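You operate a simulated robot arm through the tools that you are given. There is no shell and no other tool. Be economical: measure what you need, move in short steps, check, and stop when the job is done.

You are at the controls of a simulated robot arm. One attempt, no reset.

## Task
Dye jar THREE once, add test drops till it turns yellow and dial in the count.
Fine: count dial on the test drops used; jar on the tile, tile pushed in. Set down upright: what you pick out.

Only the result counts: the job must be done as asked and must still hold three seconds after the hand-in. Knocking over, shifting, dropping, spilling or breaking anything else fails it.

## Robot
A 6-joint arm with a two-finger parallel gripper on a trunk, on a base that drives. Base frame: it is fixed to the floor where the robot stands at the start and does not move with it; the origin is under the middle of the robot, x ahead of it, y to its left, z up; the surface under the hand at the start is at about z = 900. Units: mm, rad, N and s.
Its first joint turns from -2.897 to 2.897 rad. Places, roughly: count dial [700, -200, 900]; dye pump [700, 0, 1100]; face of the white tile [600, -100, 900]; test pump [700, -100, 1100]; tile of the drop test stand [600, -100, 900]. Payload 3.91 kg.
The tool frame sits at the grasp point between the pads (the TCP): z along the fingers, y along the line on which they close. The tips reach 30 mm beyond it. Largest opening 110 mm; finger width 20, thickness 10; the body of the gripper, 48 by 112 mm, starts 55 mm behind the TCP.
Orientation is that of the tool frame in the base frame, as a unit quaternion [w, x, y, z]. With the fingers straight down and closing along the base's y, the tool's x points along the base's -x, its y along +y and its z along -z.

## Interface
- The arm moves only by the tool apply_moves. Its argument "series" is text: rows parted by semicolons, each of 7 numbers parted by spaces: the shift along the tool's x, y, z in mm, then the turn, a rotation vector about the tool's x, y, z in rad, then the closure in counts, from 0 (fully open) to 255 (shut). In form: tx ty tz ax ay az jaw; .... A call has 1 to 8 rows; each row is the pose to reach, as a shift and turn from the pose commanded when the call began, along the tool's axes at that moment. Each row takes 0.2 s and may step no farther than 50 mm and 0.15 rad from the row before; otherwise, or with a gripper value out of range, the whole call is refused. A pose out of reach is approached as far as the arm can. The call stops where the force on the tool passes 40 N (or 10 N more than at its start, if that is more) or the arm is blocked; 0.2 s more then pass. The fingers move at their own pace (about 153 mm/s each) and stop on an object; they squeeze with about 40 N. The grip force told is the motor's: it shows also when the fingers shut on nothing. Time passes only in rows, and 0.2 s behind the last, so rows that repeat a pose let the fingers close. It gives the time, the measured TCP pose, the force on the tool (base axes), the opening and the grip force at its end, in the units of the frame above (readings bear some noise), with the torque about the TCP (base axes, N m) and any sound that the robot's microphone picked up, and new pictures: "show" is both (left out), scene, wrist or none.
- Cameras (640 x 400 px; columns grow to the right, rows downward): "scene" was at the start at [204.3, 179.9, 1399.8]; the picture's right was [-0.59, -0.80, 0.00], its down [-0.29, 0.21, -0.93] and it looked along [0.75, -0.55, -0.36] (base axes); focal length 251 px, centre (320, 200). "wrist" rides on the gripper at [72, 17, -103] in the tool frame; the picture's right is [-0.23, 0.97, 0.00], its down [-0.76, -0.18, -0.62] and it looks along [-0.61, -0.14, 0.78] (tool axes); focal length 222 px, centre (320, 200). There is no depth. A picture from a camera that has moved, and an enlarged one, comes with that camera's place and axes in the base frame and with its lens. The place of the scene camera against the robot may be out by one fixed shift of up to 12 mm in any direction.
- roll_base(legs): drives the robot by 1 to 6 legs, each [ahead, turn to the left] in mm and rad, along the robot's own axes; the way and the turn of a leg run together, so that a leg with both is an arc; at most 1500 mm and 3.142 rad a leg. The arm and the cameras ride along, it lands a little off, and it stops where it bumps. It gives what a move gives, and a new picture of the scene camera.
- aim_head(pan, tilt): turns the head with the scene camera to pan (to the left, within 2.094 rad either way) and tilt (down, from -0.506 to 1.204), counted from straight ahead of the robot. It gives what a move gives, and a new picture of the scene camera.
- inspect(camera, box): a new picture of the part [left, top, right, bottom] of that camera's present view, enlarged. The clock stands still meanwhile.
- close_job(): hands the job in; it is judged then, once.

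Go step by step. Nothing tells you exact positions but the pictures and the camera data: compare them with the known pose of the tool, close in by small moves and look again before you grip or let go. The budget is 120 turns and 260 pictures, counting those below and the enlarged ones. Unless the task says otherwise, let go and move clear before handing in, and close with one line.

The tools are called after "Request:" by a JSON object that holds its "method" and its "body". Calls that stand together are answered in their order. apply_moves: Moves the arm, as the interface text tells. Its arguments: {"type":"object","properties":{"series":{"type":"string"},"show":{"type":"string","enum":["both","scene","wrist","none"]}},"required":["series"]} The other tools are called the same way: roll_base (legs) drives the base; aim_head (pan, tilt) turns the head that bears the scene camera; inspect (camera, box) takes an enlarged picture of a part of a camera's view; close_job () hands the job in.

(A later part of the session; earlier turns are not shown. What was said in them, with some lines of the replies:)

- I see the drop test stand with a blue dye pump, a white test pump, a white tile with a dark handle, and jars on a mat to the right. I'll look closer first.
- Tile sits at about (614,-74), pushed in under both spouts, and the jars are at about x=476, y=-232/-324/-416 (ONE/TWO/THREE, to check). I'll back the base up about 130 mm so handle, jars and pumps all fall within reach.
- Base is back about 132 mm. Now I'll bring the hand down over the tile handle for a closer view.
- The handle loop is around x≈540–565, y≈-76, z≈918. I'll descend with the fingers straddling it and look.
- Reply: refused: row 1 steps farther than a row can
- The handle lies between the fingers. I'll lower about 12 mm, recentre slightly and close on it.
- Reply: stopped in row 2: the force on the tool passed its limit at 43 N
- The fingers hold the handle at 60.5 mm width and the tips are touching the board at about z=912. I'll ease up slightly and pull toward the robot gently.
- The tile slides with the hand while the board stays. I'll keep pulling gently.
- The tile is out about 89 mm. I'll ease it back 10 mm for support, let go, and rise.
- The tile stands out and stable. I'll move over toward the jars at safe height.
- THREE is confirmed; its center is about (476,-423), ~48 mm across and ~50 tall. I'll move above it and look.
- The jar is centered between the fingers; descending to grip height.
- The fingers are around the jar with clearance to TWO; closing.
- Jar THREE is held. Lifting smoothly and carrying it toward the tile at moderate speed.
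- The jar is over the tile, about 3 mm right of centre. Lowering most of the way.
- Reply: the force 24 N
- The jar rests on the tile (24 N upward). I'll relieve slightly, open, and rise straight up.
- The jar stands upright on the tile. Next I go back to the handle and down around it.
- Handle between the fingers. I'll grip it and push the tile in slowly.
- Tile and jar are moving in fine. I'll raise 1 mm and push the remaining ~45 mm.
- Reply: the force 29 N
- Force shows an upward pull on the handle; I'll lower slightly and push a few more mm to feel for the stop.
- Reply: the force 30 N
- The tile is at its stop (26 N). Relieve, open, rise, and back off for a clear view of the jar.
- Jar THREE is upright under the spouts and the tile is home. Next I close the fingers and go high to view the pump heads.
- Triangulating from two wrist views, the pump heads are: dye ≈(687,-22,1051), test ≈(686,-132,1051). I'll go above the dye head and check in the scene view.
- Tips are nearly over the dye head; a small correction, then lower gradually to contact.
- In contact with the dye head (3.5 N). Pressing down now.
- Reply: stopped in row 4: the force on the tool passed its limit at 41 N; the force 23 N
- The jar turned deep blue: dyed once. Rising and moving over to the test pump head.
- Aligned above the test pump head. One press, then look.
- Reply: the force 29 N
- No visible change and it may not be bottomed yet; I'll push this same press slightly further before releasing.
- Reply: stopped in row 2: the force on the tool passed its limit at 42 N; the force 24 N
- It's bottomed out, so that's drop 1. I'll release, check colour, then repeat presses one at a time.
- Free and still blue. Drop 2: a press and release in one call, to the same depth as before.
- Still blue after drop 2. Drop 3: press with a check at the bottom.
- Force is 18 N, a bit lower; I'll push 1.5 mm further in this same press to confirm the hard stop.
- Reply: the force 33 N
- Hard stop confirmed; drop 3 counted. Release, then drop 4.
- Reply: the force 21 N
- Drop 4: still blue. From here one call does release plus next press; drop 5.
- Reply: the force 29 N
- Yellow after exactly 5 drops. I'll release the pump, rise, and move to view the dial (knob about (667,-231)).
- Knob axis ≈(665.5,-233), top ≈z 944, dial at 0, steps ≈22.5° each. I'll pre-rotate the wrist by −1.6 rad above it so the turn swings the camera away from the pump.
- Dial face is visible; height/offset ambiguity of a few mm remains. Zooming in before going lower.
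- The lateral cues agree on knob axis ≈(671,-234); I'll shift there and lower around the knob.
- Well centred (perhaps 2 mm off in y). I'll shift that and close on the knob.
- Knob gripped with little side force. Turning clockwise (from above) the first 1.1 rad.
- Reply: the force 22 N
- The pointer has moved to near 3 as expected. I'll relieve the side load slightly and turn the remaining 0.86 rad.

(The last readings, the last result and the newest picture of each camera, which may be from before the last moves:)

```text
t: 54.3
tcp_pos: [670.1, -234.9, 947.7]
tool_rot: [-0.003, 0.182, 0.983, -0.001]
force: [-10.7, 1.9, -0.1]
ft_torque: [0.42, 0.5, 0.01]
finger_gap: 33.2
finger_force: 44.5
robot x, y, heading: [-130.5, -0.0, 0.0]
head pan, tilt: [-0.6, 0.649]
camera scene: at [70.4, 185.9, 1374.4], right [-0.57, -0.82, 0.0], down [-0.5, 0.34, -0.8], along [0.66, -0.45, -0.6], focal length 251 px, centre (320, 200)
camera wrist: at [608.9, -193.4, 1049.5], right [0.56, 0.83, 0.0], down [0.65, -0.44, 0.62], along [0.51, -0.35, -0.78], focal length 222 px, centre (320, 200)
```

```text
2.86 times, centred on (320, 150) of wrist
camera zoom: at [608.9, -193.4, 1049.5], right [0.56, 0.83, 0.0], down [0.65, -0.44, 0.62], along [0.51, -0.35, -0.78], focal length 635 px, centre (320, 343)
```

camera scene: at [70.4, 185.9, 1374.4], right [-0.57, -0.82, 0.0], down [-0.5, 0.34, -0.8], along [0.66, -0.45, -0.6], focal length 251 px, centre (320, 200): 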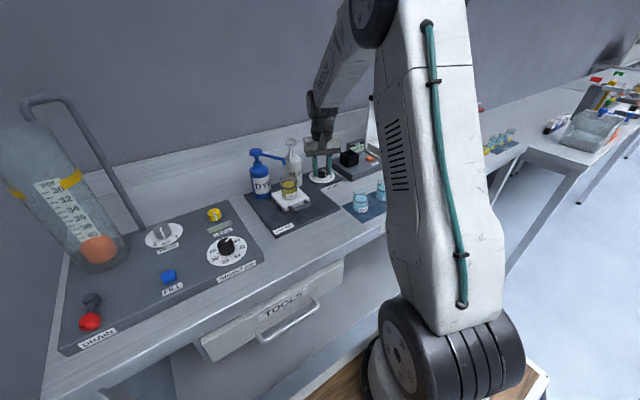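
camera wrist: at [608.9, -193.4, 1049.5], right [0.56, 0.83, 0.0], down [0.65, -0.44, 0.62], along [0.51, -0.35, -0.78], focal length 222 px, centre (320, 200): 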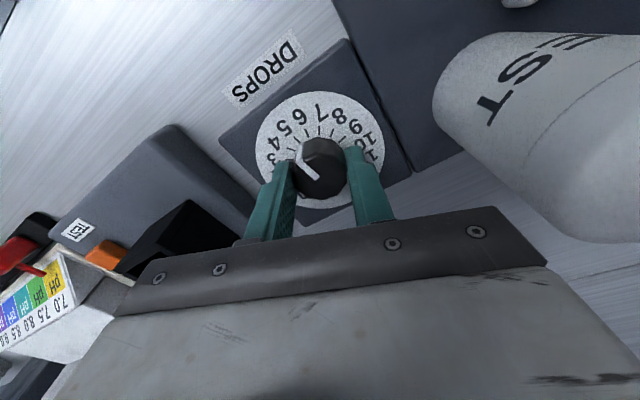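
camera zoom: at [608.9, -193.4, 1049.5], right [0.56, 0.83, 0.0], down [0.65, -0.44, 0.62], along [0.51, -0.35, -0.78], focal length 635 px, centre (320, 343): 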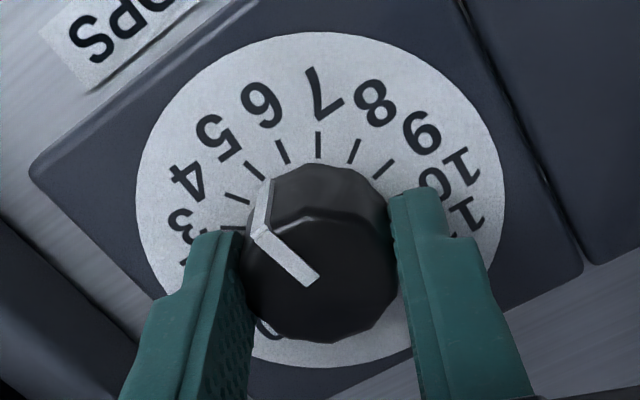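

Total turn 1.965 rad. I'll open, rise, and check the dial reading.

Request:
{"method": "apply_moves", "body": {"series": "0 0 0 0 0 0 220; 0 0 0 0 0 0 110; 0 0 0 0 0 0 110; 0 0 -40 0 0 0 110; 0 0 -80 0 0 -0.12 110; 0 0 -110 0 0 -0.24 110; 20 0 -130 0 0 -0.36 110; 40 0 -150 0 0 -0.366 110"}}

Request:
{"method": "inspect", "body": {"camera": "wrist", "box": [240, 80, 400, 200]}}

Request:
{"method": "inspect", "body": {"camera": "scene", "box": [290, 140, 350, 200]}}

```text
t: 56.1
tcp_pos: [635.6, -222.1, 1094.6]
tool_rot: [-0.002, 0.0, 1.0, 0.0]
force: [-0.3, 0.1, -0.8]
ft_torque: [-0.01, 0.03, -0.03]
finger_gap: 62.8
finger_force: 0.1
robot x, y, heading: [-130.4, -2.8, 0.003]
head pan, tilt: [-0.6, 0.649]
camera scene: at [71.2, 185.7, 1374.3], right [-0.57, -0.82, 0.0], down [-0.5, 0.34, -0.8], along [0.66, -0.45, -0.6], focal length 251 px, centre (320, 200)
camera wrist: at [562.5, -204.8, 1198.3], right [0.23, 0.97, 0.0], down [0.76, -0.18, 0.62], along [0.6, -0.14, -0.78], focal length 222 px, centre (320, 200)
```

scene: 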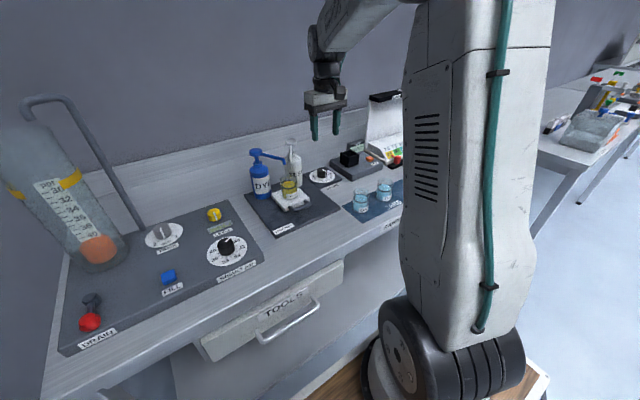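
wrist: 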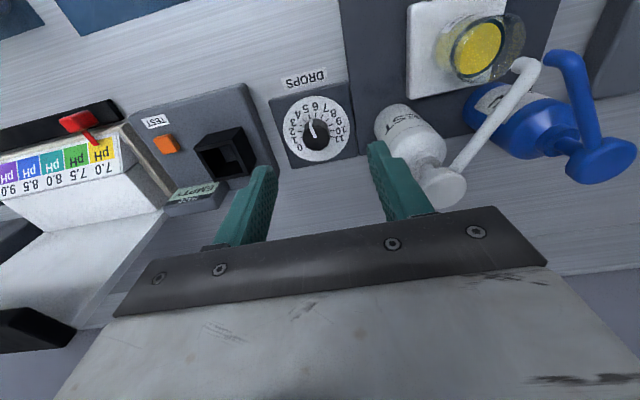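

```text
3.33 times, centred on (320, 140) of wrist
camera zoom: at [562.5, -204.8, 1198.3], right [0.23, 0.97, 0.0], down [0.76, -0.18, 0.62], along [0.6, -0.14, -0.78], focal length 740 px, centre (320, 400)
```

zoom: 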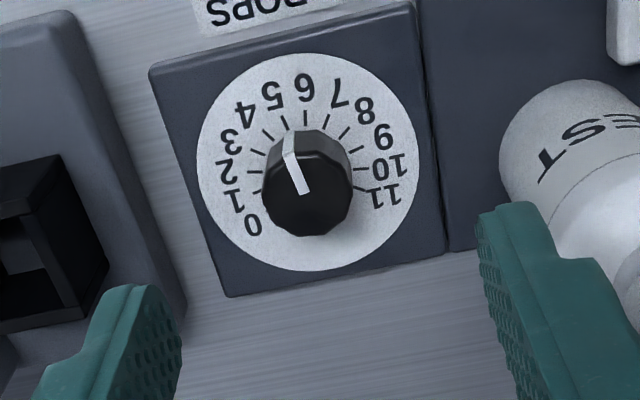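

```text
6.67 times, centred on (320, 170) of scene
camera zoom: at [71.2, 185.7, 1374.3], right [-0.57, -0.82, 0.0], down [-0.5, 0.34, -0.8], along [0.66, -0.45, -0.6], focal length 1671 px, centre (320, 400)
```

zoom: 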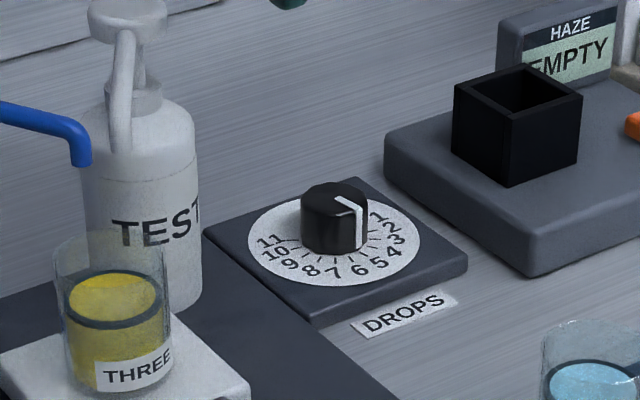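

The pointer looks to be on 5. A closer look to confirm, and a check of the whole bench.

Request:
{"method": "inspect", "body": {"camera": "wrist", "box": [280, 85, 360, 165]}}

Request:
{"method": "inspect", "body": {"camera": "scene", "box": [240, 120, 480, 260]}}

```text
5.00 times, centred on (320, 125) of wrist
camera zoom: at [562.5, -204.8, 1198.3], right [0.23, 0.97, 0.0], down [0.76, -0.18, 0.62], along [0.6, -0.14, -0.78], focal length 1111 px, centre (320, 575)
```

zoom: 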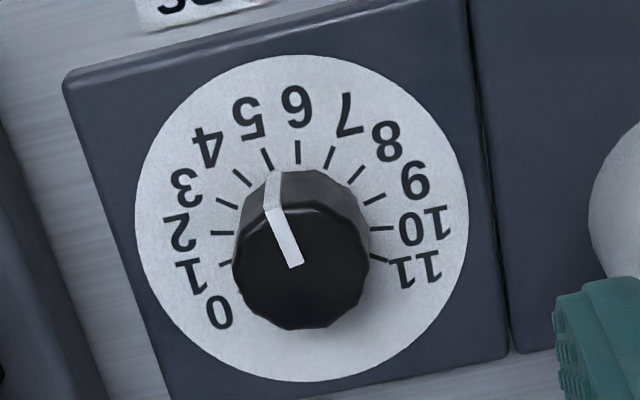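

```text
2.67 times, centred on (360, 190) of scene
camera zoom: at [71.2, 185.7, 1374.3], right [-0.57, -0.82, 0.0], down [-0.5, 0.34, -0.8], along [0.66, -0.45, -0.6], focal length 668 px, centre (213, 227)
```

zoom: 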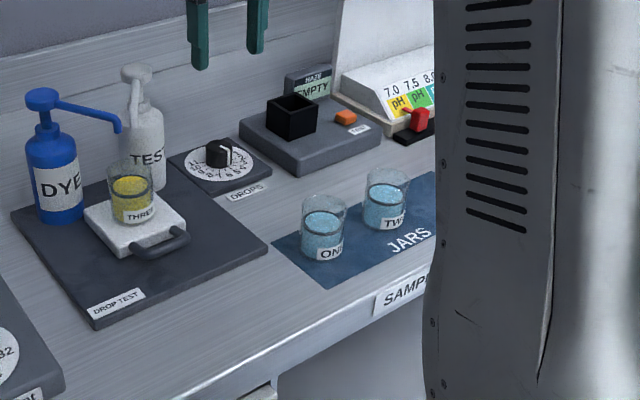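

The pointer lines up with the 5 mark, jar THREE is yellow and upright on the pushed-in tile, and the hand is clear. Handing in.

Request:
{"method": "close_job", "body": {}}

```text
The job is handed in.
```

Jar THREE was dyed once and turned yellow on the fifth test drop. The count dial is set to 5, and the jar stands upright on the pushed-in tile.
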